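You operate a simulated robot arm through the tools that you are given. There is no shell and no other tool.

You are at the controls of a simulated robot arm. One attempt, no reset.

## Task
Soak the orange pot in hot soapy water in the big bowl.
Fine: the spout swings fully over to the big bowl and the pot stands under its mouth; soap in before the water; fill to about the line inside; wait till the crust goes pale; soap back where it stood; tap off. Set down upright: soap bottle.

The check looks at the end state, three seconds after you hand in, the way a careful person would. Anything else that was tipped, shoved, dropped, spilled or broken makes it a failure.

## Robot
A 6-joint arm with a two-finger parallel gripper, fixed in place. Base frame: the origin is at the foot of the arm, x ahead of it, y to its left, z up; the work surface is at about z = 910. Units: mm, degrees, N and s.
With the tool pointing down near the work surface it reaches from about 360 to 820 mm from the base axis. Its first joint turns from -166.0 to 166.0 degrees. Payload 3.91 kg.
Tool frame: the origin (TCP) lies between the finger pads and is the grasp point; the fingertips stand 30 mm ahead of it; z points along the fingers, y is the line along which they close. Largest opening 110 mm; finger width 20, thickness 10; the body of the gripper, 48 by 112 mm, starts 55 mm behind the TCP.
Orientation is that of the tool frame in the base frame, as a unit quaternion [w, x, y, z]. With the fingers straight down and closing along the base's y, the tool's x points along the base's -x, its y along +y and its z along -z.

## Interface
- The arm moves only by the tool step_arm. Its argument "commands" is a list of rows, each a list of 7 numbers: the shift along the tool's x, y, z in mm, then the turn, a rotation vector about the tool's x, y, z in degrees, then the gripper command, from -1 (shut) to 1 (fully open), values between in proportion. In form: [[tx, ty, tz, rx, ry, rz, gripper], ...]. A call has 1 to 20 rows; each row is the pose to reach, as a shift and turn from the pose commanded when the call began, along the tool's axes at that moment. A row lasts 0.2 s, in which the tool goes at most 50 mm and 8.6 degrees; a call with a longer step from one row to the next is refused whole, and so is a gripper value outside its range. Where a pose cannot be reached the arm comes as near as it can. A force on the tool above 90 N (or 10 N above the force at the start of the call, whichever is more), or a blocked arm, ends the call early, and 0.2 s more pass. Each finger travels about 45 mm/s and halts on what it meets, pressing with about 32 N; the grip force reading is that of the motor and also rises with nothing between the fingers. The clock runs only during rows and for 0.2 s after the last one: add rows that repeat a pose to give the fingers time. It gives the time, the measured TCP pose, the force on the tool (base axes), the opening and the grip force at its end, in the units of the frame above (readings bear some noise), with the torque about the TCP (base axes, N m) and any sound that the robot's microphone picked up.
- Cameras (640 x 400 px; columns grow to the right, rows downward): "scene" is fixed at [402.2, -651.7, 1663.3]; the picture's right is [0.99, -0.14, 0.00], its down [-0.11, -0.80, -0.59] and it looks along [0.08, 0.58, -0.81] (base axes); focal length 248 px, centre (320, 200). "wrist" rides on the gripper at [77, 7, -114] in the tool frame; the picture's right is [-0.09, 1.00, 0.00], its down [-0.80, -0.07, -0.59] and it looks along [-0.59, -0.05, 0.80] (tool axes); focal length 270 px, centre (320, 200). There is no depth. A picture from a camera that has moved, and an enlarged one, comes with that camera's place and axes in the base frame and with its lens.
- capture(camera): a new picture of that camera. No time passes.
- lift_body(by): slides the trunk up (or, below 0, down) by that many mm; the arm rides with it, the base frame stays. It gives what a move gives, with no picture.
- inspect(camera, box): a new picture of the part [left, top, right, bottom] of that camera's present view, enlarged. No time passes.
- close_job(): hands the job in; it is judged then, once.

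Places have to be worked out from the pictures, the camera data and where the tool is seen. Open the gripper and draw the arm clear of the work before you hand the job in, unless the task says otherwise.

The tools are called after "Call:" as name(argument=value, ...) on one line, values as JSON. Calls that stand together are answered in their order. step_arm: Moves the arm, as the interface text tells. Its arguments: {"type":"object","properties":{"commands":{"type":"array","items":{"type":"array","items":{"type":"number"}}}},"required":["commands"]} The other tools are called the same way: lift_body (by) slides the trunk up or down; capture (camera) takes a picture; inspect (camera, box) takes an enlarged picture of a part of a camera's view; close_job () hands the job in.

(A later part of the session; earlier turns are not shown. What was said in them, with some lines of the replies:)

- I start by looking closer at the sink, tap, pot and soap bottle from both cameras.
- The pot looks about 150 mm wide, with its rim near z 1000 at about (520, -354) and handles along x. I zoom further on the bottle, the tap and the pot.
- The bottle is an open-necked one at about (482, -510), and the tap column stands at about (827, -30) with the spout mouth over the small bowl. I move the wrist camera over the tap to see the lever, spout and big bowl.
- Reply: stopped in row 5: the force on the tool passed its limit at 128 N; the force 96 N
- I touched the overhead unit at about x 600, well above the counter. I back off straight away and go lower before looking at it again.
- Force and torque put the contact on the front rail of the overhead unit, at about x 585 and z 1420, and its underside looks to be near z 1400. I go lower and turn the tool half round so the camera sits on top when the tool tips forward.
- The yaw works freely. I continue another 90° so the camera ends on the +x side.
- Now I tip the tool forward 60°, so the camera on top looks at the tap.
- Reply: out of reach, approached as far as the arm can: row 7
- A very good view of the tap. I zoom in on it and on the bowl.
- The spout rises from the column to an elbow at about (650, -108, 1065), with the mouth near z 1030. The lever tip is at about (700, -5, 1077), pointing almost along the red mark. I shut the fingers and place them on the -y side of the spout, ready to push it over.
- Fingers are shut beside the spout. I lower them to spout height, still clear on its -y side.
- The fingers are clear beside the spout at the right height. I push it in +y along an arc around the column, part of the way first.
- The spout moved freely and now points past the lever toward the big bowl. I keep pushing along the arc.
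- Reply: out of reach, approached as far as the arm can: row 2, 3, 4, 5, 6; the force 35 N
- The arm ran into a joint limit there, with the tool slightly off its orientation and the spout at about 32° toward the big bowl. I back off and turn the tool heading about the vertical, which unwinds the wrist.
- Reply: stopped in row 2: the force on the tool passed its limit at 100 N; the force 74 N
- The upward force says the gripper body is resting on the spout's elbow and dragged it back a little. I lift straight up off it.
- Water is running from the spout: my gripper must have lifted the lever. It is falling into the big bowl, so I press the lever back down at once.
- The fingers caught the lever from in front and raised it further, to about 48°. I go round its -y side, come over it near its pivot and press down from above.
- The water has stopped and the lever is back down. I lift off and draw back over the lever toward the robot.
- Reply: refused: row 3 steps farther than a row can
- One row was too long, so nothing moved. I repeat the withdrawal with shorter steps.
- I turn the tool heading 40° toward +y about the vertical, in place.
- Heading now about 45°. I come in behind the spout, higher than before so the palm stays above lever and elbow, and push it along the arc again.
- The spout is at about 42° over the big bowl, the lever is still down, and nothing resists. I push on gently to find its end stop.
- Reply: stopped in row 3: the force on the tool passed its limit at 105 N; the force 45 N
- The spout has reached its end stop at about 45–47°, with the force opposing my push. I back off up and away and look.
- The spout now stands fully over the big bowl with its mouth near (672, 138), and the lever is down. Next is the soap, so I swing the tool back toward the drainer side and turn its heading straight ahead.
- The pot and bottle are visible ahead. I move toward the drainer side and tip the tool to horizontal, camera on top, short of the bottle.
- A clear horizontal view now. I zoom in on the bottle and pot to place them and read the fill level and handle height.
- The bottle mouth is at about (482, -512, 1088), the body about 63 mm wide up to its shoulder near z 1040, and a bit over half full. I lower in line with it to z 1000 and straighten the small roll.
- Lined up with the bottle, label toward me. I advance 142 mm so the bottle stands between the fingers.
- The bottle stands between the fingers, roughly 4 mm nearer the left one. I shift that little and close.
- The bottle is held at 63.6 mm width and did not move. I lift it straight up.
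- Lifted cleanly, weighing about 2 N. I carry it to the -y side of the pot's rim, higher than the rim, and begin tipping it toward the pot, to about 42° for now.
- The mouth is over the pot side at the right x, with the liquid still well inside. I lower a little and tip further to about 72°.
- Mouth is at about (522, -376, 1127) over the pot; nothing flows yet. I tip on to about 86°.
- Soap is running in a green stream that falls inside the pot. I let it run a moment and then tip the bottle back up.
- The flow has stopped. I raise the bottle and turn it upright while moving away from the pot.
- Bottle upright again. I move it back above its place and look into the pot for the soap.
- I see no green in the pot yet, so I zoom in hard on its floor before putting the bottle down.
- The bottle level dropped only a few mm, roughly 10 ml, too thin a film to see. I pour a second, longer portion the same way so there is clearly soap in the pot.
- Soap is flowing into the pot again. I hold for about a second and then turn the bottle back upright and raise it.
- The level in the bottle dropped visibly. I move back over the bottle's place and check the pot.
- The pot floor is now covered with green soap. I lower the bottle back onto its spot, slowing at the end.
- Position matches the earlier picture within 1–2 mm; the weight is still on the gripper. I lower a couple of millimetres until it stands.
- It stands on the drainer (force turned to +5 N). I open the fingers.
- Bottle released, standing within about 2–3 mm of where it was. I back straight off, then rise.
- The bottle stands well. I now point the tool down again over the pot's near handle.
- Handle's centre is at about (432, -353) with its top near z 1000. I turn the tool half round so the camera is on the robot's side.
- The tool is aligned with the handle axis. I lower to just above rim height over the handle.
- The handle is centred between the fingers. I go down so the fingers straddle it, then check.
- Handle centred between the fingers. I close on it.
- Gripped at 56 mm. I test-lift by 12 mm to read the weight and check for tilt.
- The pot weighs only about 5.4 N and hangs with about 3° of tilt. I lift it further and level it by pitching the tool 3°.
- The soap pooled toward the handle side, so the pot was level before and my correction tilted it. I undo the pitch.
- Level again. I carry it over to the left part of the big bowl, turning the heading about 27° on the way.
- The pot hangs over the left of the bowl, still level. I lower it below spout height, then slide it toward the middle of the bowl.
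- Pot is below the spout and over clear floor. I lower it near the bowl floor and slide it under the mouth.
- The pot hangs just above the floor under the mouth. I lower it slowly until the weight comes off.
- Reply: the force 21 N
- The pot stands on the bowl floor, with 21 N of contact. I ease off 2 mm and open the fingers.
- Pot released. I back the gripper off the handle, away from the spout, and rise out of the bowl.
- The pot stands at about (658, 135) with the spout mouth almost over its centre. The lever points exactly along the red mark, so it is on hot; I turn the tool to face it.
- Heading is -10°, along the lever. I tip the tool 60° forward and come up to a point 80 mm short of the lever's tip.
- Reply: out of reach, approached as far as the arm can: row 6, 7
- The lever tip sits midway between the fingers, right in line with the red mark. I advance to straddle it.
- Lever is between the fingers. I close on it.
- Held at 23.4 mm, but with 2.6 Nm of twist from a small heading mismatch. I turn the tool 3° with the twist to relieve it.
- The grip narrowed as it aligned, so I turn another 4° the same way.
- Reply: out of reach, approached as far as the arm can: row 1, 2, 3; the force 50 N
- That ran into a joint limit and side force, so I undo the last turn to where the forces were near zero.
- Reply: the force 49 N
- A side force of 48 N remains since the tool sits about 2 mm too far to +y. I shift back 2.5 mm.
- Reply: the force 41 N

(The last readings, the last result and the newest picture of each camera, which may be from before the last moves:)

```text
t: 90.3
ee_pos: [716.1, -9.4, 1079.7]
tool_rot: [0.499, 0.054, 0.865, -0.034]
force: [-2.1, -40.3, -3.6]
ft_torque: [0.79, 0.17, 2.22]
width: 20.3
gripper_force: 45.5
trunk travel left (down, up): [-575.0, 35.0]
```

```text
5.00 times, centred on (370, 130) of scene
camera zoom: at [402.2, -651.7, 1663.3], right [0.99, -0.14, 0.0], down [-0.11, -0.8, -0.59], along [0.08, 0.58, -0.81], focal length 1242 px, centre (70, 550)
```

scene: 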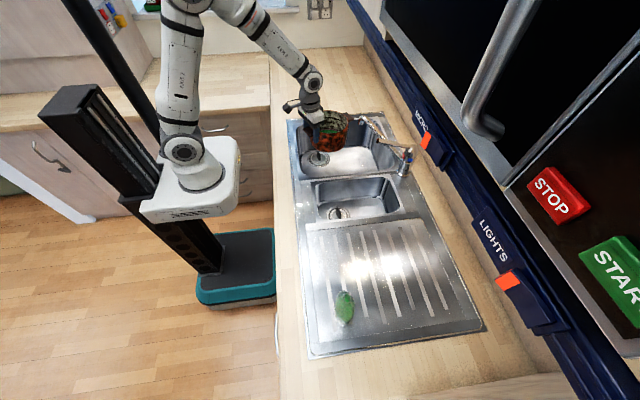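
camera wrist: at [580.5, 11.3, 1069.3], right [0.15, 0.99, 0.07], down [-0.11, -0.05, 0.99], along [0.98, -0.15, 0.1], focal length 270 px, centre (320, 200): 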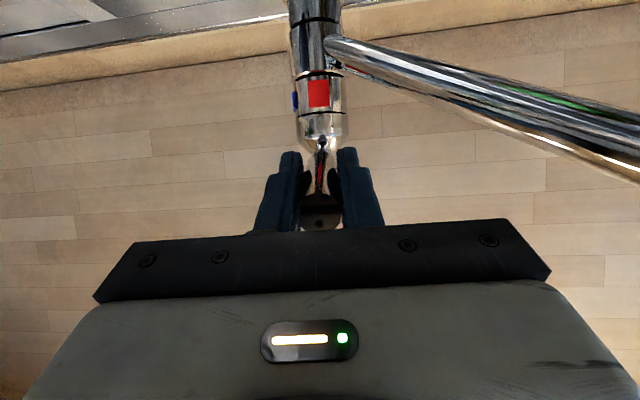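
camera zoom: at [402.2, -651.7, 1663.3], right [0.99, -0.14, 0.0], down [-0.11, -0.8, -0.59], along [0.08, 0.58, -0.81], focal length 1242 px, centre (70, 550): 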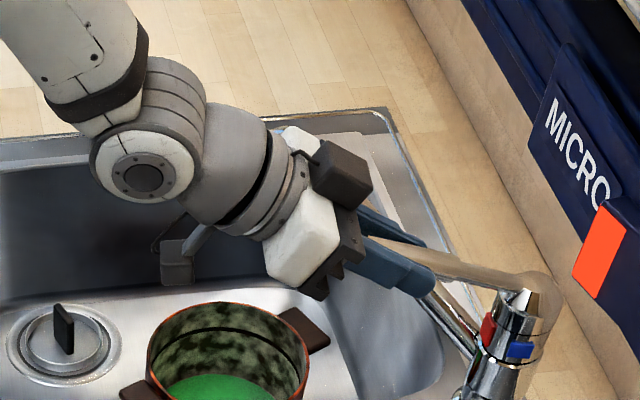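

Still 40 N of side load. I relax another 7 mm of command toward -y while watching the lever stay on red.

Call:
step_arm(commands=[[0, -2, 0, 0, 0, 0, -1], [0, -4, 0, 0, 0, 0, -1], [0, -7, 0, 0, 0, 0, -1], [0, -7, 0, 0, 0, 0, -1]])

Call:
inspect(camera="scene", box=[310, 90, 430, 170])

Call:
capture(camera="wrist")

```text
t: 91.3
ee_pos: [717.1, -9.0, 1079.1]
tool_rot: [0.499, 0.049, 0.865, -0.033]
force: [3.8, -7.2, 1.2]
ft_torque: [0.76, -0.5, 2.5]
width: 20.4
gripper_force: 45.2
trunk travel left (down, up): [-575.0, 35.0]
```

```text
5.00 times, centred on (370, 130) of scene
camera zoom: at [402.2, -651.7, 1663.3], right [0.99, -0.14, 0.0], down [-0.11, -0.8, -0.59], along [0.08, 0.58, -0.81], focal length 1242 px, centre (70, 550)
```

zoom: 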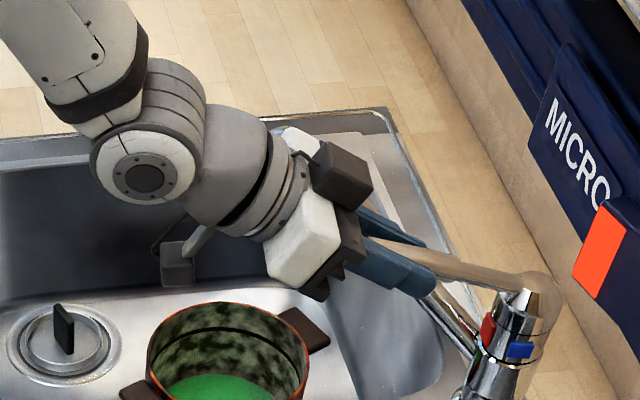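

```text
taken
camera wrist: at [581.8, 12.6, 1070.3], right [0.16, 0.98, 0.07], down [-0.12, -0.05, 0.99], along [0.98, -0.17, 0.11], focal length 270 px, centre (320, 200)
```

wrist: 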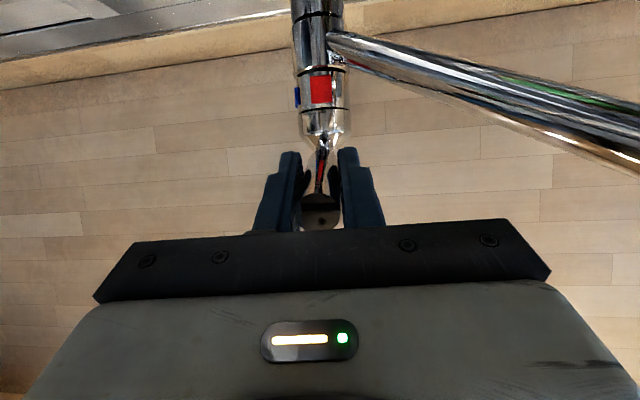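

Side load is nearly gone and the lever stayed put. I lift the lever about 12 mm along its arc to start the water.

Call:
step_arm(commands=[[-5, 0, -1.2, 0, 0, 0, -1], [-10, 0, -2.4, 0, 0, 0, -1], [-14, 0, -3.5, 0, 0, 0, -1]])

Call:
inspect(camera="scene", box=[310, 90, 430, 180])

```text
t: 92.1
ee_pos: [719.2, -11.2, 1090.9]
tool_rot: [0.495, 0.051, 0.867, -0.034]
force: [-1.5, -1.8, -13.9]
ft_torque: [0.93, 1.3, 2.25]
width: 20.8
gripper_force: 45.0
trunk travel left (down, up): [-575.0, 35.0]
```

```text
4.44 times, centred on (370, 135) of scene
camera zoom: at [402.2, -651.7, 1663.3], right [0.99, -0.14, 0.0], down [-0.11, -0.8, -0.59], along [0.08, 0.58, -0.81], focal length 1104 px, centre (98, 489)
```

zoom: 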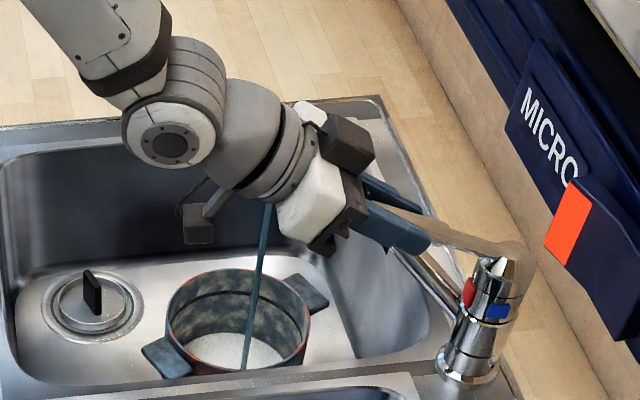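

Water runs into the pot and foam is forming. I zoom in for signs of whether it is hot.

Call:
inspect(camera="scene", box=[330, 140, 390, 180])

Call:
capture(camera="wrist")

Call:
inspect(camera="scene", box=[380, 130, 420, 170])

```text
10.00 times, centred on (360, 160) of scene
camera zoom: at [402.2, -651.7, 1663.3], right [0.99, -0.14, 0.0], down [-0.11, -0.8, -0.59], along [0.08, 0.58, -0.81], focal length 2484 px, centre (-80, 600)
```

zoom: 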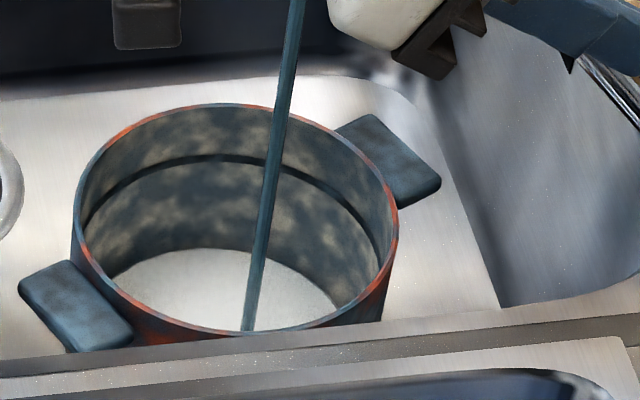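

```text
taken
camera wrist: at [585.1, 12.3, 1081.5], right [0.17, 0.98, 0.07], down [-0.11, -0.05, 0.99], along [0.98, -0.17, 0.1], focal length 270 px, centre (320, 200)
```

wrist: 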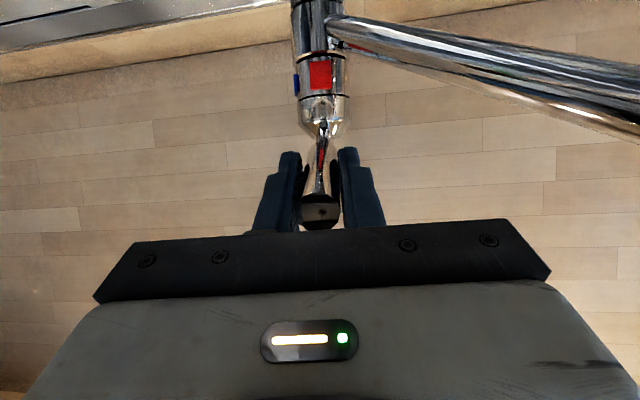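

```text
10.00 times, centred on (400, 150) of scene
camera zoom: at [402.2, -651.7, 1663.3], right [0.99, -0.14, 0.0], down [-0.11, -0.8, -0.59], along [0.08, 0.58, -0.81], focal length 2484 px, centre (-480, 700)
```

zoom: 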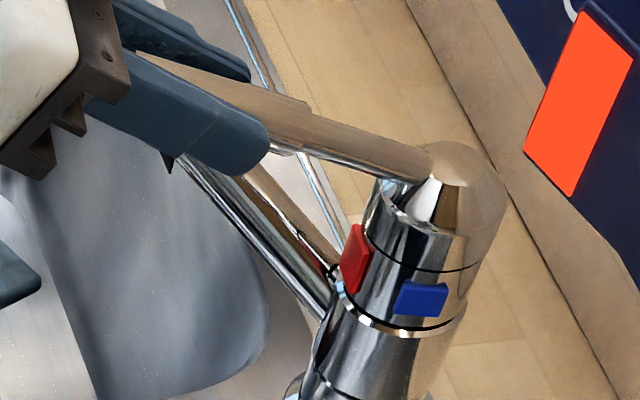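

The lever is over the red mark and against its stop on the hot side. I keep the water running a second and look again.

Call:
step_arm(commands=[[0, 0, 0, 0, 0, 0, -1], [0, 0, 0, 0, 0, 0, -1], [0, 0, 0, 0, 0, 0, -1], [0, 0, 0, 0, 0, 0, -1]])

Call:
inspect(camera="scene", box=[330, 140, 390, 180])

Call:
inspect(camera="scene", box=[300, 90, 440, 190])

```text
t: 93.1
ee_pos: [720.9, -10.7, 1091.3]
tool_rot: [0.497, 0.051, 0.865, -0.034]
force: [-2.0, -1.3, -12.8]
ft_torque: [0.98, 1.29, 2.27]
width: 20.3
gripper_force: 45.1
trunk travel left (down, up): [-575.0, 35.0]
```

```text
10.00 times, centred on (360, 160) of scene
camera zoom: at [402.2, -651.7, 1663.3], right [0.99, -0.14, 0.0], down [-0.11, -0.8, -0.59], along [0.08, 0.58, -0.81], focal length 2484 px, centre (-80, 600)
```

zoom: 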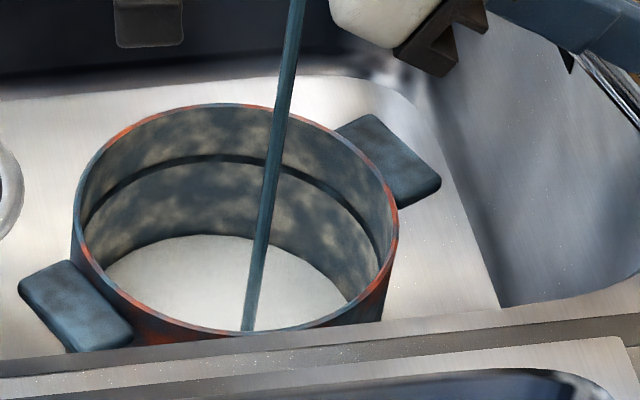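

```text
4.00 times, centred on (370, 140) of scene
camera zoom: at [402.2, -651.7, 1663.3], right [0.99, -0.14, 0.0], down [-0.11, -0.8, -0.59], along [0.08, 0.58, -0.81], focal length 994 px, centre (120, 440)
```

zoom: 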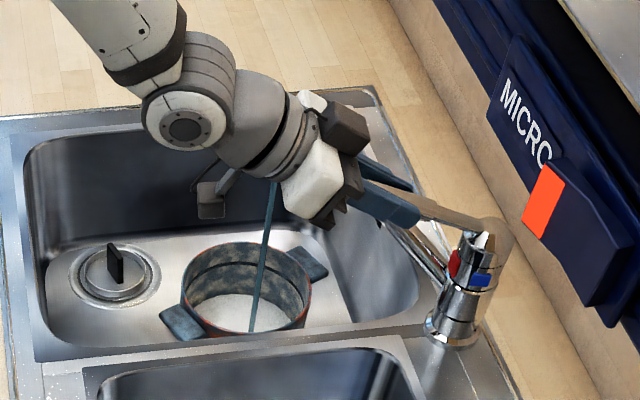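

The level is rising slowly, about 12 px per second of the roughly 75 px left to the dark line inside. I let it run two more seconds.

Call:
step_arm(commands=[[0, 0, 0, 0, 0, 0, -1], [0, 0, 0, 0, 0, 0, -1], [0, 0, 0, 0, 0, 0, -1], [0, 0, 0, 0, 0, 0, -1], [0, 0, 0, 0, 0, 0, -1], [0, 0, 0, 0, 0, 0, -1], [0, 0, 0, 0, 0, 0, -1], [0, 0, 0, 0, 0, 0, -1], [0, 0, 0, 0, 0, 0, -1]])

Call:
inspect(camera="scene", box=[330, 140, 390, 180])

Call:
inspect(camera="scene", box=[300, 90, 440, 190])

```text
t: 95.1
ee_pos: [719.8, -10.7, 1092.2]
tool_rot: [0.498, 0.05, 0.865, -0.034]
force: [1.4, 0.9, -8.5]
ft_torque: [0.98, 0.72, 2.29]
width: 20.6
gripper_force: 44.8
trunk travel left (down, up): [-575.0, 35.0]
```

```text
10.00 times, centred on (360, 160) of scene
camera zoom: at [402.2, -651.7, 1663.3], right [0.99, -0.14, 0.0], down [-0.11, -0.8, -0.59], along [0.08, 0.58, -0.81], focal length 2484 px, centre (-80, 600)
```

zoom: 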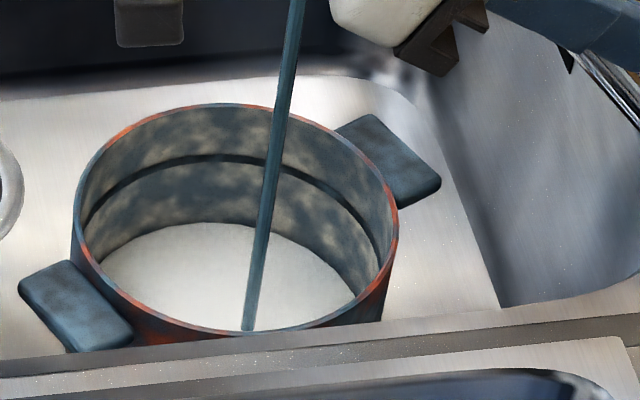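

```text
4.00 times, centred on (370, 140) of scene
camera zoom: at [402.2, -651.7, 1663.3], right [0.99, -0.14, 0.0], down [-0.11, -0.8, -0.59], along [0.08, 0.58, -0.81], focal length 994 px, centre (120, 440)
```

zoom: 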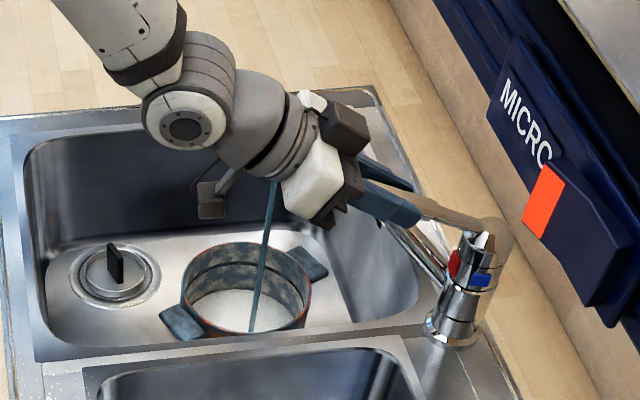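

The fill is slow and steady, but I see no steam yet. To be sure which way hot lies, I nudge the lever briefly about 8° toward -y and watch the stream.

Call:
step_arm(commands=[[0, -6, 0, 0, 0, 0, -1], [0, -12, 0, 0, 0, 0, -1], [0, -18, 0, 0, 0, 0, -1]])

Call:
inspect(camera="scene", box=[300, 90, 440, 190])

Call:
inspect(camera="scene", box=[330, 140, 390, 180])

Call:
capture(camera="wrist")

```text
t: 95.9
ee_pos: [718.4, -23.0, 1091.8]
tool_rot: [0.496, 0.052, 0.866, -0.04]
force: [4.8, 25.0, -8.0]
ft_torque: [0.97, 0.53, 2.56]
width: 27.4
gripper_force: 45.0
trunk travel left (down, up): [-575.0, 35.0]
```

```text
4.00 times, centred on (370, 140) of scene
camera zoom: at [402.2, -651.7, 1663.3], right [0.99, -0.14, 0.0], down [-0.11, -0.8, -0.59], along [0.08, 0.58, -0.81], focal length 994 px, centre (120, 440)
```

zoom: 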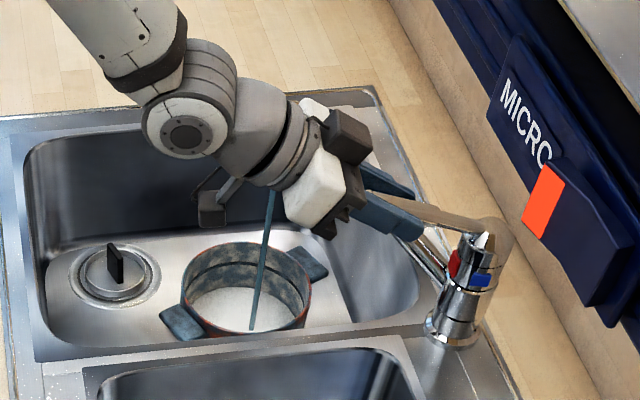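

```text
10.00 times, centred on (360, 160) of scene
camera zoom: at [402.2, -651.7, 1663.3], right [0.99, -0.14, 0.0], down [-0.11, -0.8, -0.59], along [0.08, 0.58, -0.81], focal length 2484 px, centre (-80, 600)
```

zoom: 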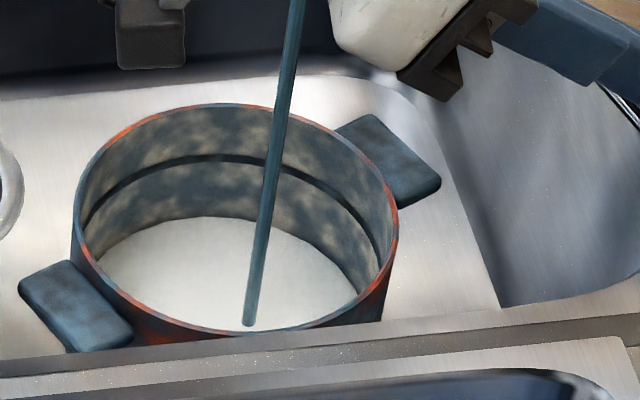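

```text
taken
camera wrist: at [583.9, 0.1, 1083.3], right [0.17, 0.98, 0.06], down [-0.12, -0.04, 0.99], along [0.98, -0.18, 0.11], focal length 270 px, centre (320, 200)
```

wrist: 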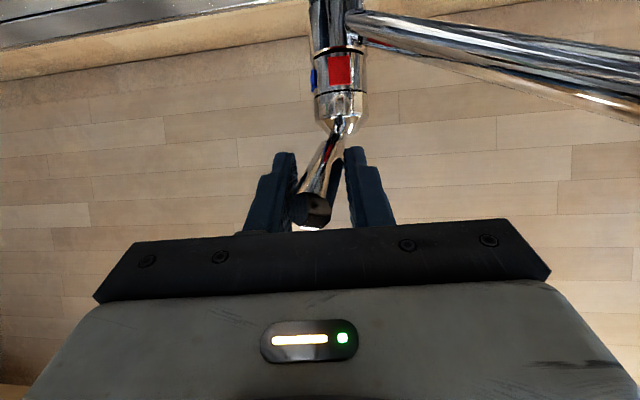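

The lever swivels toward blue and was resting against its stop at red, so red was full hot. I push it back to the red stop at once.

Call:
step_arm(commands=[[0, 7, 0, 0, 0, 0, -1], [0, 14, 0, 0, 0, 0, -1], [0, 21, 0, 0, 0, 0, -1], [0, 21, 0, 0, 0, 0, -1]])

Call:
inspect(camera="scene", box=[300, 90, 440, 190])

Call:
inspect(camera="scene", box=[330, 140, 390, 180])

Call:
capture(camera="wrist")

```text
t: 96.9
ee_pos: [719.9, -10.3, 1092.7]
tool_rot: [0.498, 0.053, 0.865, -0.035]
force: [-3.2, -8.0, -3.4]
ft_torque: [0.84, 0.21, 1.96]
width: 20.9
gripper_force: 44.8
trunk travel left (down, up): [-575.0, 35.0]
```

```text
4.00 times, centred on (370, 140) of scene
camera zoom: at [402.2, -651.7, 1663.3], right [0.99, -0.14, 0.0], down [-0.11, -0.8, -0.59], along [0.08, 0.58, -0.81], focal length 994 px, centre (120, 440)
```

zoom: 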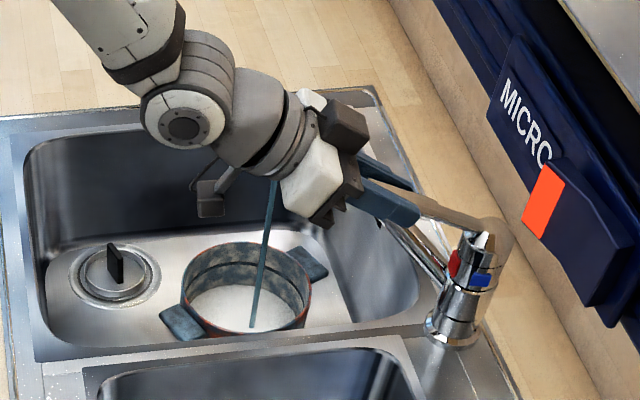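

```text
10.00 times, centred on (360, 160) of scene
camera zoom: at [402.2, -651.7, 1663.3], right [0.99, -0.14, 0.0], down [-0.11, -0.8, -0.59], along [0.08, 0.58, -0.81], focal length 2484 px, centre (-80, 600)
```

zoom: 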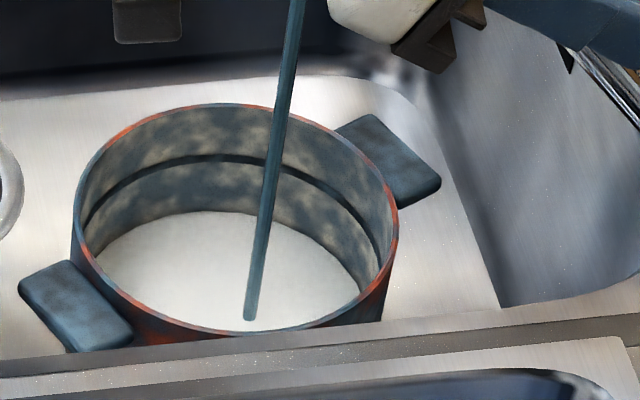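

```text
taken
camera wrist: at [585.2, 13.1, 1083.6], right [0.17, 0.98, 0.07], down [-0.12, -0.05, 0.99], along [0.98, -0.18, 0.11], focal length 270 px, centre (320, 200)
```

wrist: 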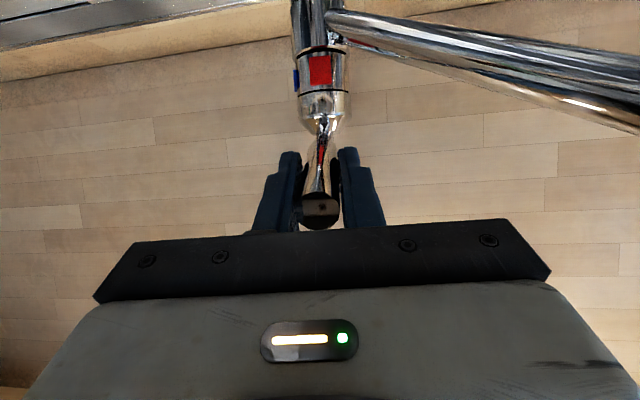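

Lever back on the red stop, level at row 212 heading for the line at about 156. I let it run four more seconds.

Call:
step_arm(commands=[[0, 0, 0, 0, 0, 0, -1], [0, 0, 0, 0, 0, 0, -1], [0, 0, 0, 0, 0, 0, -1], [0, 0, 0, 0, 0, 0, -1], [0, 0, 0, 0, 0, 0, -1], [0, 0, 0, 0, 0, 0, -1], [0, 0, 0, 0, 0, 0, -1], [0, 0, 0, 0, 0, 0, -1], [0, 0, 0, 0, 0, 0, -1], [0, 0, 0, 0, 0, 0, -1], [0, 0, 0, 0, 0, 0, -1], [0, 0, 0, 0, 0, 0, -1], [0, 0, 0, 0, 0, 0, -1], [0, 0, 0, 0, 0, 0, -1], [0, 0, 0, 0, 0, 0, -1], [0, 0, 0, 0, 0, 0, -1], [0, 0, 0, 0, 0, 0, -1], [0, 0, 0, 0, 0, 0, -1], [0, 0, 0, 0, 0, 0, -1]])

Call:
inspect(camera="scene", box=[330, 140, 390, 180])

Call:
inspect(camera="scene", box=[300, 90, 440, 190])

```text
t: 100.9
ee_pos: [720.8, -8.4, 1092.2]
tool_rot: [0.498, 0.052, 0.865, -0.034]
force: [1.4, -21.4, 3.0]
ft_torque: [0.81, -0.53, 2.12]
width: 20.1
gripper_force: 44.6
trunk travel left (down, up): [-575.0, 35.0]
```

```text
10.00 times, centred on (360, 160) of scene
camera zoom: at [402.2, -651.7, 1663.3], right [0.99, -0.14, 0.0], down [-0.11, -0.8, -0.59], along [0.08, 0.58, -0.81], focal length 2484 px, centre (-80, 600)
```

zoom: 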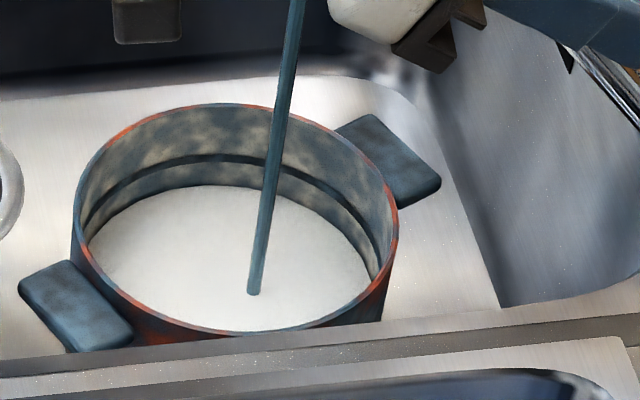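

```text
4.00 times, centred on (370, 140) of scene
camera zoom: at [402.2, -651.7, 1663.3], right [0.99, -0.14, 0.0], down [-0.11, -0.8, -0.59], along [0.08, 0.58, -0.81], focal length 994 px, centre (120, 440)
```

zoom: 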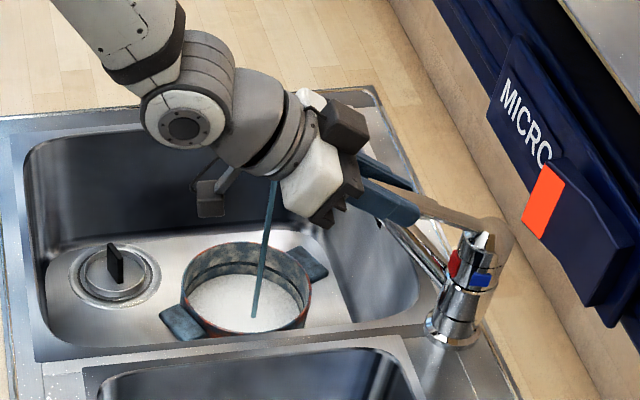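

Level at row 185, line at 157. I run about 2.6 s more and then check before closing.

Call:
step_arm(commands=[[0, 0, 0, 0, 0, 0, -1], [0, 0, 0, 0, 0, 0, -1], [0, 0, 0, 0, 0, 0, -1], [0, 0, 0, 0, 0, 0, -1], [0, 0, 0, 0, 0, 0, -1], [0, 0, 0, 0, 0, 0, -1], [0, 0, 0, 0, 0, 0, -1], [0, 0, 0, 0, 0, 0, -1], [0, 0, 0, 0, 0, 0, -1], [0, 0, 0, 0, 0, 0, -1], [0, 0, 0, 0, 0, 0, -1], [0, 0, 0, 0, 0, 0, -1]])

Call:
inspect(camera="scene", box=[330, 140, 390, 180])

```text
t: 103.5
ee_pos: [720.4, -10.0, 1093.2]
tool_rot: [0.499, 0.051, 0.865, -0.032]
force: [0.6, -20.8, 1.3]
ft_torque: [0.88, -0.44, 2.12]
width: 20.6
gripper_force: 45.4
trunk travel left (down, up): [-575.0, 35.0]
```

```text
10.00 times, centred on (360, 160) of scene
camera zoom: at [402.2, -651.7, 1663.3], right [0.99, -0.14, 0.0], down [-0.11, -0.8, -0.59], along [0.08, 0.58, -0.81], focal length 2484 px, centre (-80, 600)
```

zoom: 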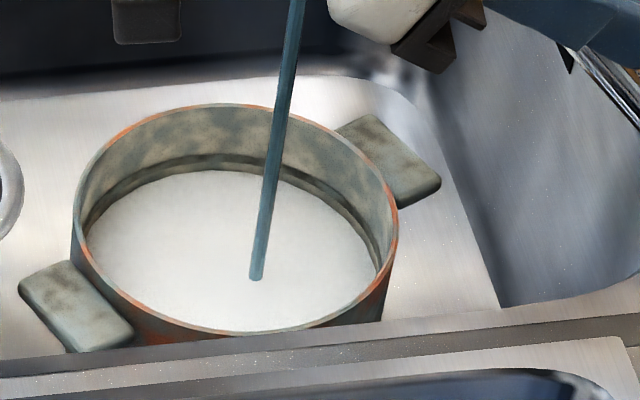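

The crust is turning pale and the level is at row 170, just under the line. I run half a second more and lower the lever to shut the tap.

Call:
step_arm(commands=[[0, 0, 0, 0, 0, 0, -1], [0, 0, 0, 0, 0, 0, -1], [0, 0, 0, 0, 0, 0, -1], [7, 0, 1.8, 0, 0, 0, -1], [14, 0, 3.5, 0, 0, 0, -1], [17, 0, 4, 0, 0, 0, -1], [17, 0, 4, 0, 0, 0, -1]])

Call:
inspect(camera="scene", box=[330, 140, 390, 180])

Call:
inspect(camera="scene", box=[300, 90, 440, 190])

```text
t: 105.1
ee_pos: [713.2, -9.6, 1076.3]
tool_rot: [0.499, 0.052, 0.864, -0.034]
force: [-0.4, -17.2, 11.6]
ft_torque: [0.64, -1.49, 2.2]
width: 20.3
gripper_force: 44.9
trunk travel left (down, up): [-575.0, 35.0]
```

```text
10.00 times, centred on (360, 160) of scene
camera zoom: at [402.2, -651.7, 1663.3], right [0.99, -0.14, 0.0], down [-0.11, -0.8, -0.59], along [0.08, 0.58, -0.81], focal length 2484 px, centre (-80, 600)
```

zoom: 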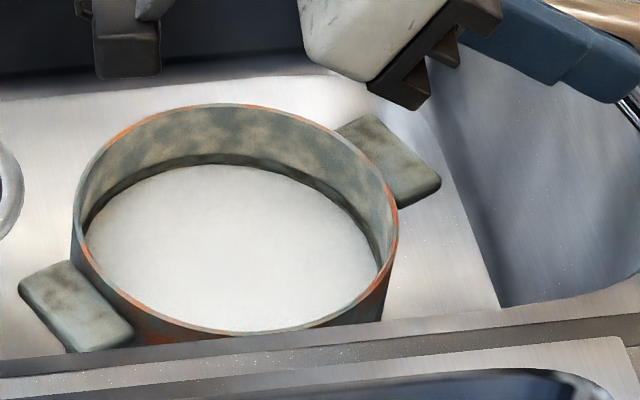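

```text
4.00 times, centred on (370, 140) of scene
camera zoom: at [402.2, -651.7, 1663.3], right [0.99, -0.14, 0.0], down [-0.11, -0.8, -0.59], along [0.08, 0.58, -0.81], focal length 994 px, centre (120, 440)
```

zoom: 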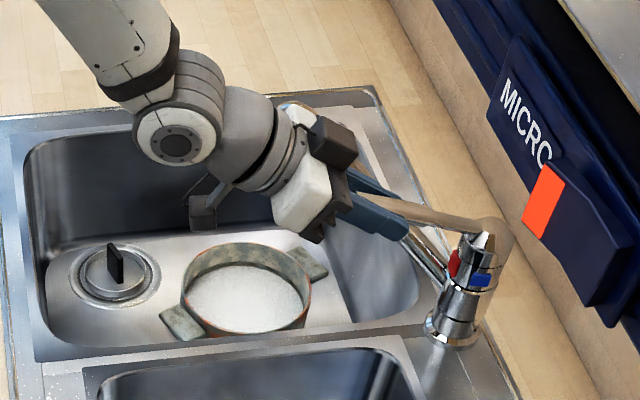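

Tap is off, and the foam surface sits right at the line. I open the fingers off the lever.

Call:
step_arm(commands=[[0, 0, 0, 0, 0, 0, -0.4], [0, 0, 0, 0, 0, 0, -0.1], [0, 0, 0, 0, 0, 0, 0.09], [0, 0, 0, 0, 0, 0, 0.09]])

Call:
capture(camera="wrist")

Call:
inspect(camera="scene", box=[300, 90, 440, 190])

```text
t: 106.1
ee_pos: [716.8, -6.8, 1074.6]
tool_rot: [0.498, 0.051, 0.865, -0.035]
force: [0.0, -1.2, 0.7]
ft_torque: [0.0, -0.01, -0.02]
width: 59.8
gripper_force: 0.1
trunk travel left (down, up): [-575.0, 35.0]
```

```text
taken
camera wrist: at [580.4, 15.5, 1066.4], right [0.17, 0.98, 0.07], down [-0.12, -0.05, 0.99], along [0.98, -0.17, 0.11], focal length 270 px, centre (320, 200)
```

wrist: 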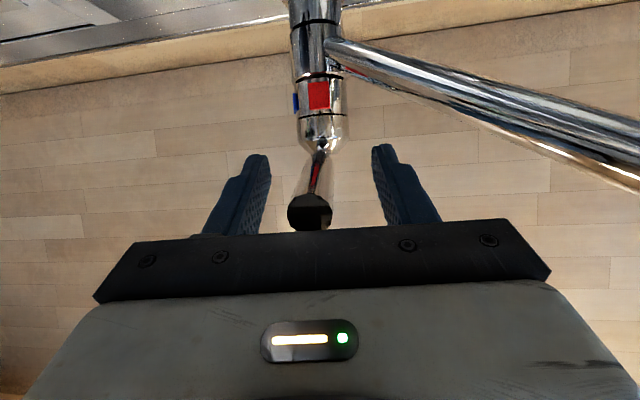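

```text
4.00 times, centred on (370, 140) of scene
camera zoom: at [402.2, -651.7, 1663.3], right [0.99, -0.14, 0.0], down [-0.11, -0.8, -0.59], along [0.08, 0.58, -0.81], focal length 994 px, centre (120, 440)
```

zoom: 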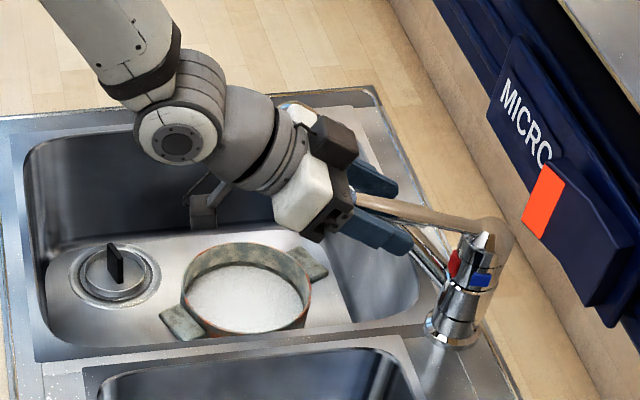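

Lever released and still down. I draw straight back along the finger direction, then further away from the sink.

Call:
step_arm(commands=[[0, 0, -35, 0, 0, 0, 0.09], [0, 0, -70, 0, 0, 0, 0.09], [0, 0, -105, 0, 0, 0, 0.09], [-20, 0, -145, 0, 0, 0, 0.09], [-40, 0, -185, 0, 0, 0, 0.3], [-55, 0, -220, 0, 0, 0, 0.6], [-55, 0, -220, 0, 0, 0, 0.8]])

Call:
inspect(camera="scene", box=[300, 90, 440, 190])

Call:
inspect(camera="scene", box=[330, 140, 390, 180])

```text
t: 107.7
ee_pos: [553.3, 14.5, 1236.2]
tool_rot: [0.498, 0.051, 0.865, -0.034]
force: [-0.2, 0.6, 0.0]
ft_torque: [-0.02, 0.01, -0.02]
width: 98.7
gripper_force: 0.0
trunk travel left (down, up): [-575.0, 35.0]
```

```text
4.00 times, centred on (370, 140) of scene
camera zoom: at [402.2, -651.7, 1663.3], right [0.99, -0.14, 0.0], down [-0.11, -0.8, -0.59], along [0.08, 0.58, -0.81], focal length 994 px, centre (120, 440)
```

zoom: 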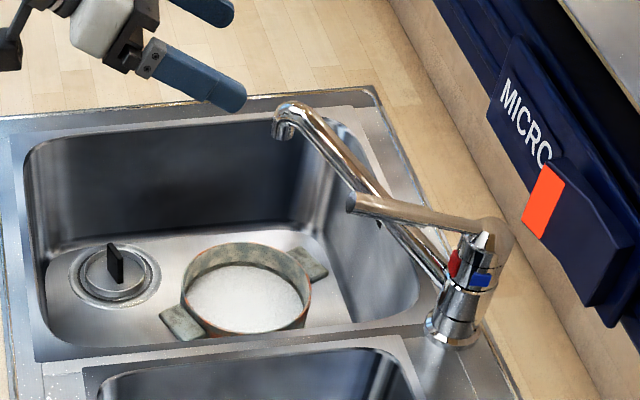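

```text
10.00 times, centred on (360, 160) of scene
camera zoom: at [402.2, -651.7, 1663.3], right [0.99, -0.14, 0.0], down [-0.11, -0.8, -0.59], along [0.08, 0.58, -0.81], focal length 2484 px, centre (-80, 600)
```

zoom: 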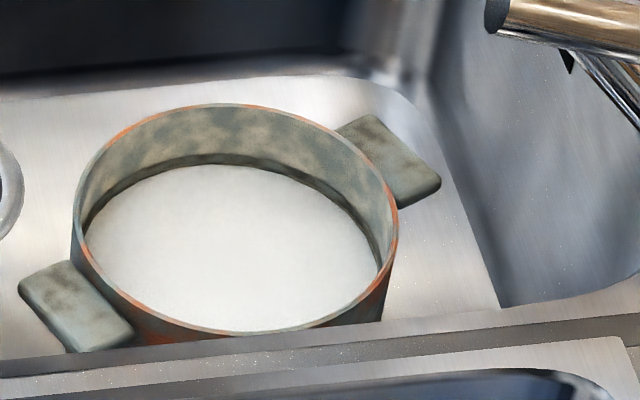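

Tap off, lever down, spout and pot in place. I move the arm clear and upright, which also passes time for the soak.

Call:
step_arm(commands=[[-1, -14, -15, 0, 7.5, 0, 0.8], [-3, -28, -30, 0, 15, 0, 0.8], [-4, -43, -44, 0, 22.5, 0, 0.8], [-5, -57, -59, 0, 30, 0, 0.8], [-7, -71, -74, 0, 37.5, 0, 0.8], [-8, -85, -89, 0, 45, 0, 0.8], [-10, -100, -103, 0, 52.5, 0, 0.8], [-11, -114, -118, 0, 60, 0, 0.8], [-11, -114, -118, 0, 60, 0, 0.8]])

Call:
capture(camera="wrist")

Call:
capture(camera="scene")

Call:
inspect(camera="scene", box=[330, 140, 390, 180])

```text
t: 109.7
ee_pos: [443.5, -85.6, 1301.7]
tool_rot: [-0.002, 0.062, 0.998, -0.004]
force: [0.9, -0.1, -0.3]
ft_torque: [0.01, -0.01, 0.0]
width: 98.9
gripper_force: 0.0
out of reach, approached as far as the arm can: row 1, 2
trunk travel left (down, up): [-575.0, 35.0]
```

```text
taken
camera wrist: at [370.2, -69.1, 1417.1], right [0.21, 0.98, -0.01], down [0.79, -0.16, 0.59], along [0.58, -0.13, -0.81], focal length 270 px, centre (320, 200)
```

wrist: 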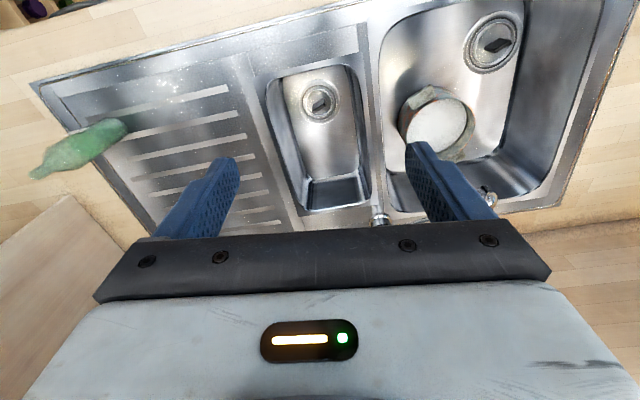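

```text
taken
```

scene: 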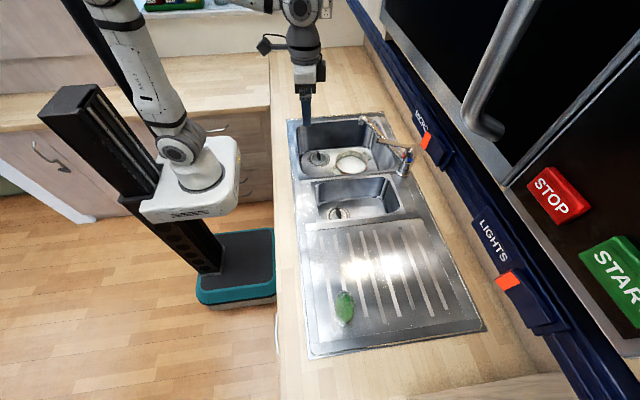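

```text
10.00 times, centred on (360, 160) of scene
camera zoom: at [402.2, -651.7, 1663.3], right [0.99, -0.14, 0.0], down [-0.11, -0.8, -0.59], along [0.08, 0.58, -0.81], focal length 2484 px, centre (-80, 600)
```

zoom: 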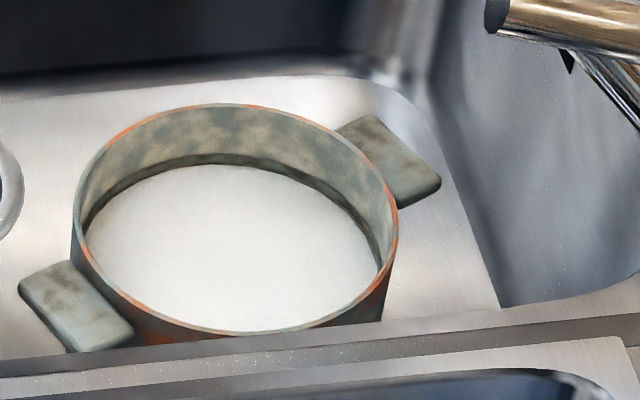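

All clear. I wait with the arm still and watch whether the crust keeps getting paler.

Call:
step_arm(commands=[[0, 0, 0, 0, 0, 0, 0.8], [0, 0, 0, 0, 0, 0, 0.8], [0, 0, 0, 0, 0, 0, 0.8], [0, 0, 0, 0, 0, 0, 0.8], [0, 0, 0, 0, 0, 0, 0.8], [0, 0, 0, 0, 0, 0, 0.8], [0, 0, 0, 0, 0, 0, 0.8], [0, 0, 0, 0, 0, 0, 0.8], [0, 0, 0, 0, 0, 0, 0.8], [0, 0, 0, 0, 0, 0, 0.8], [0, 0, 0, 0, 0, 0, 0.8], [0, 0, 0, 0, 0, 0, 0.8], [0, 0, 0, 0, 0, 0, 0.8], [0, 0, 0, 0, 0, 0, 0.8], [0, 0, 0, 0, 0, 0, 0.8], [0, 0, 0, 0, 0, 0, 0.8], [0, 0, 0, 0, 0, 0, 0.8], [0, 0, 0, 0, 0, 0, 0.8], [0, 0, 0, 0, 0, 0, 0.8], [0, 0, 0, 0, 0, 0, 0.8]])

Call:
step_arm(commands=[[0, 0, 0, 0, 0, 0, 0.8], [0, 0, 0, 0, 0, 0, 0.8], [0, 0, 0, 0, 0, 0, 0.8], [0, 0, 0, 0, 0, 0, 0.8], [0, 0, 0, 0, 0, 0, 0.8], [0, 0, 0, 0, 0, 0, 0.8], [0, 0, 0, 0, 0, 0, 0.8], [0, 0, 0, 0, 0, 0, 0.8], [0, 0, 0, 0, 0, 0, 0.8], [0, 0, 0, 0, 0, 0, 0.8], [0, 0, 0, 0, 0, 0, 0.8], [0, 0, 0, 0, 0, 0, 0.8], [0, 0, 0, 0, 0, 0, 0.8], [0, 0, 0, 0, 0, 0, 0.8], [0, 0, 0, 0, 0, 0, 0.8], [0, 0, 0, 0, 0, 0, 0.8], [0, 0, 0, 0, 0, 0, 0.8], [0, 0, 0, 0, 0, 0, 0.8], [0, 0, 0, 0, 0, 0, 0.8], [0, 0, 0, 0, 0, 0, 0.8]])

Call:
inspect(camera="scene", box=[330, 140, 390, 180])

Call:
inspect(camera="wrist", box=[370, 60, 530, 220])

```text
t: 113.9
ee_pos: [443.9, -85.0, 1302.6]
tool_rot: [-0.001, 0.062, 0.998, -0.004]
force: [0.0, 0.5, -1.0]
ft_torque: [-0.01, -0.02, 0.02]
width: 99.1
gripper_force: 0.1
trunk travel left (down, up): [-575.0, 35.0]
```

```text
t: 118.1
ee_pos: [445.2, -85.2, 1303.2]
tool_rot: [-0.001, 0.063, 0.998, -0.004]
force: [-0.1, 0.1, -0.1]
ft_torque: [0.0, 0.01, -0.01]
width: 98.9
gripper_force: 0.1
trunk travel left (down, up): [-575.0, 35.0]
```

```text
10.00 times, centred on (360, 160) of scene
camera zoom: at [402.2, -651.7, 1663.3], right [0.99, -0.14, 0.0], down [-0.11, -0.8, -0.59], along [0.08, 0.58, -0.81], focal length 2484 px, centre (-80, 600)
```

zoom: 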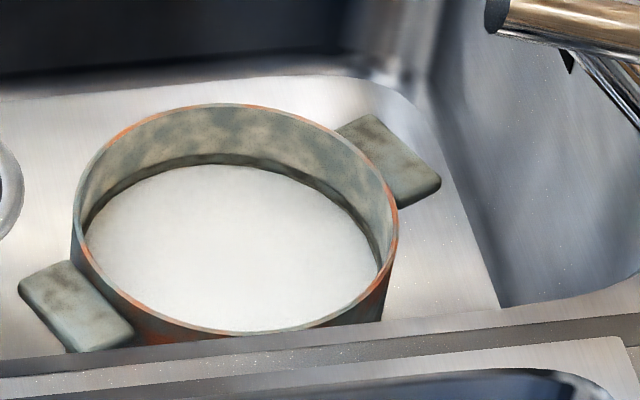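

```text
2.50 times, centred on (450, 140) of wrist
camera zoom: at [370.3, -69.1, 1416.8], right [0.21, 0.98, -0.01], down [0.79, -0.16, 0.59], along [0.58, -0.13, -0.8], focal length 676 px, centre (-5, 350)
```

zoom: 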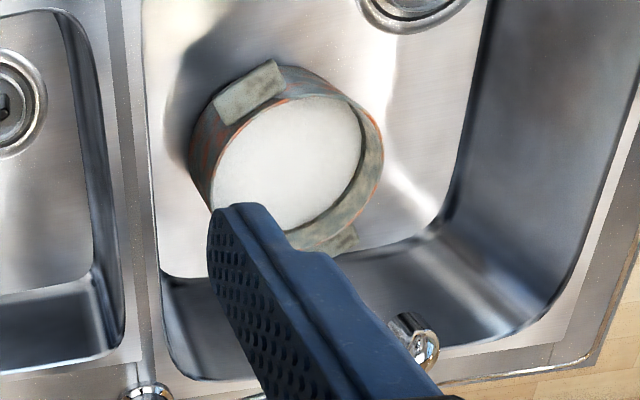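

The crust changed from dark to a pale grey-green at about t 103 and has stayed so. I wait a while longer to be sure and check the bottle and tap.

Call:
step_arm(commands=[[0, 0, 0, 0, 0, 0, 0.8], [0, 0, 0, 0, 0, 0, 0.8], [0, 0, 0, 0, 0, 0, 0.8], [0, 0, 0, 0, 0, 0, 0.8], [0, 0, 0, 0, 0, 0, 0.8], [0, 0, 0, 0, 0, 0, 0.8], [0, 0, 0, 0, 0, 0, 0.8], [0, 0, 0, 0, 0, 0, 0.8], [0, 0, 0, 0, 0, 0, 0.8], [0, 0, 0, 0, 0, 0, 0.8], [0, 0, 0, 0, 0, 0, 0.8], [0, 0, 0, 0, 0, 0, 0.8], [0, 0, 0, 0, 0, 0, 0.8], [0, 0, 0, 0, 0, 0, 0.8], [0, 0, 0, 0, 0, 0, 0.8], [0, 0, 0, 0, 0, 0, 0.8], [0, 0, 0, 0, 0, 0, 0.8], [0, 0, 0, 0, 0, 0, 0.8], [0, 0, 0, 0, 0, 0, 0.8], [0, 0, 0, 0, 0, 0, 0.8]])

Call:
step_arm(commands=[[0, 0, 0, 0, 0, 0, 0.8], [0, 0, 0, 0, 0, 0, 0.8], [0, 0, 0, 0, 0, 0, 0.8], [0, 0, 0, 0, 0, 0, 0.8], [0, 0, 0, 0, 0, 0, 0.8], [0, 0, 0, 0, 0, 0, 0.8], [0, 0, 0, 0, 0, 0, 0.8], [0, 0, 0, 0, 0, 0, 0.8], [0, 0, 0, 0, 0, 0, 0.8], [0, 0, 0, 0, 0, 0, 0.8], [0, 0, 0, 0, 0, 0, 0.8], [0, 0, 0, 0, 0, 0, 0.8], [0, 0, 0, 0, 0, 0, 0.8], [0, 0, 0, 0, 0, 0, 0.8], [0, 0, 0, 0, 0, 0, 0.8], [0, 0, 0, 0, 0, 0, 0.8], [0, 0, 0, 0, 0, 0, 0.8], [0, 0, 0, 0, 0, 0, 0.8], [0, 0, 0, 0, 0, 0, 0.8], [0, 0, 0, 0, 0, 0, 0.8]])

Call:
inspect(camera="scene", box=[330, 140, 390, 180])

Call:
inspect(camera="scene", box=[300, 90, 440, 190])

Call:
inspect(camera="scene", box=[280, 200, 440, 340])

```text
t: 122.3
ee_pos: [443.9, -84.8, 1302.1]
tool_rot: [-0.001, 0.062, 0.998, -0.004]
force: [0.0, -0.5, -0.3]
ft_torque: [-0.01, 0.01, -0.03]
width: 98.7
gripper_force: 0.1
trunk travel left (down, up): [-575.0, 35.0]
```

```text
t: 126.5
ee_pos: [444.0, -85.6, 1301.6]
tool_rot: [-0.001, 0.062, 0.998, -0.004]
force: [-0.4, -0.2, -0.2]
ft_torque: [0.0, -0.01, 0.01]
width: 99.0
gripper_force: 0.1
trunk travel left (down, up): [-575.0, 35.0]
```

```text
10.00 times, centred on (360, 160) of scene
camera zoom: at [402.2, -651.7, 1663.3], right [0.99, -0.14, 0.0], down [-0.11, -0.8, -0.59], along [0.08, 0.58, -0.81], focal length 2484 px, centre (-80, 600)
```

zoom: 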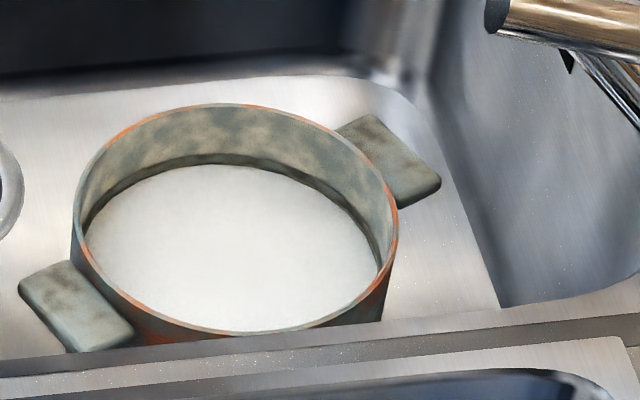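

```text
4.00 times, centred on (370, 140) of scene
camera zoom: at [402.2, -651.7, 1663.3], right [0.99, -0.14, 0.0], down [-0.11, -0.8, -0.59], along [0.08, 0.58, -0.81], focal length 994 px, centre (120, 440)
```

zoom: 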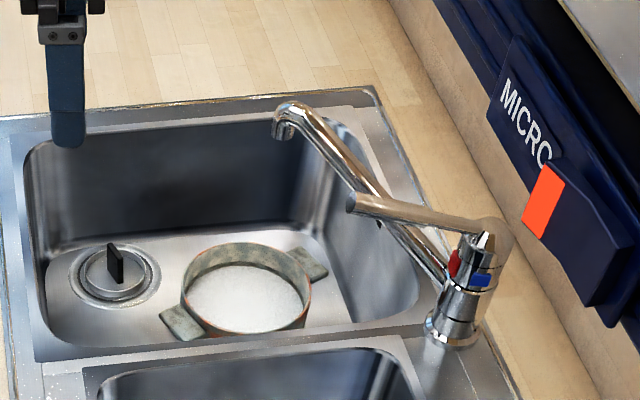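

```text
2.86 times, centred on (360, 270) of scene
camera zoom: at [402.2, -651.7, 1663.3], right [0.99, -0.14, 0.0], down [-0.11, -0.8, -0.59], along [0.08, 0.58, -0.81], focal length 710 px, centre (206, 0)
```

zoom: 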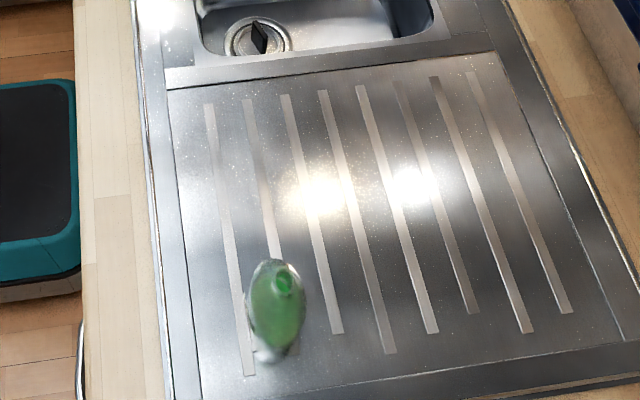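

The soak is done: crust pale and unchanged for over 20 s, level at the line, tap shut, spout fully over, bottle upright in its place. I open the gripper fully and return near the starting pose.

Call:
step_arm(commands=[[12, -18, -15, 0, 0, 0, 1], [24, -36, -30, 0, 0, 0, 1], [36, -54, -45, 0, 0, 0, 1], [40, -65, -58, 0, 0, 0, 1], [40, -65, -58, 0, 0, 0, 1]])

Call:
capture(camera="scene")

```text
t: 127.7
ee_pos: [396.0, -144.0, 1362.1]
tool_rot: [-0.001, 0.062, 0.998, -0.004]
force: [-0.3, 0.2, -1.1]
ft_torque: [-0.02, 0.02, -0.03]
width: 110.0
gripper_force: 0.1
trunk travel left (down, up): [-575.0, 35.0]
```

```text
taken
```

scene: 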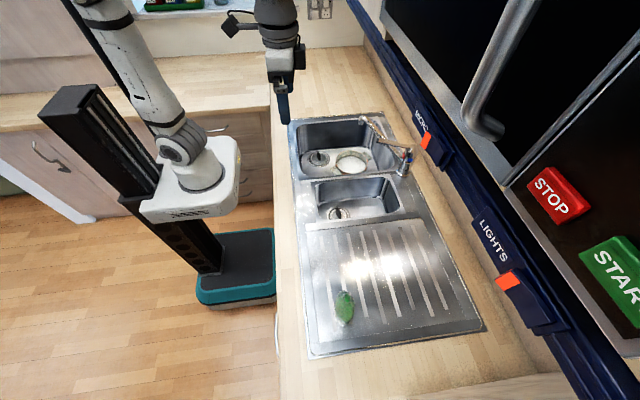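

The last picture shows everything in its end state and the arm clear with the gripper open, so I hand the job in.

Call:
close_job()

```text
The job is handed in.
```

The orange pot is soaking in soapy water in the big bowl and the job is handed in; I don't have the verdict yet. I had two mishaps along the way, and I never confirmed directly that the water was hot.

**Requirements, as last seen:**
- **Spout and pot:** the spout was pushed to its end stop over the big bowl. The pot stands on the bowl floor, its centre about 27 mm from under the mouth.
- **Soap:** I poured it into the pot before the water. It took two pours, because the first film was too thin to see.
- **Water level:** the foam surface sits right at the line inside the pot.
- **Heat:** the lever was against its stop at the red mark while the pot filled. Near the start I nudged it about 8° toward blue for under a second as a check. I saw no steam.
- **Crust:** it went from dark to pale at about t = 103 s and had not changed by the last check at t = 126 s.
- **Soap bottle:** it stands upright within about 3 mm of where it was.
- **Tap and arm:** the tap is off, and the arm is clear with the gripper open.

**Mishaps:**
- **Overhead unit:** early on the gripper hit the rail of the overhead unit at about 128 N. I saw no change to it or its buttons afterwards.
- **Tap opened by accident:** while swinging the spout, the gripper lifted the tap lever and water ran for a few seconds. The spout was already over the big bowl, so the water fell there, before the pot was in the bowl.
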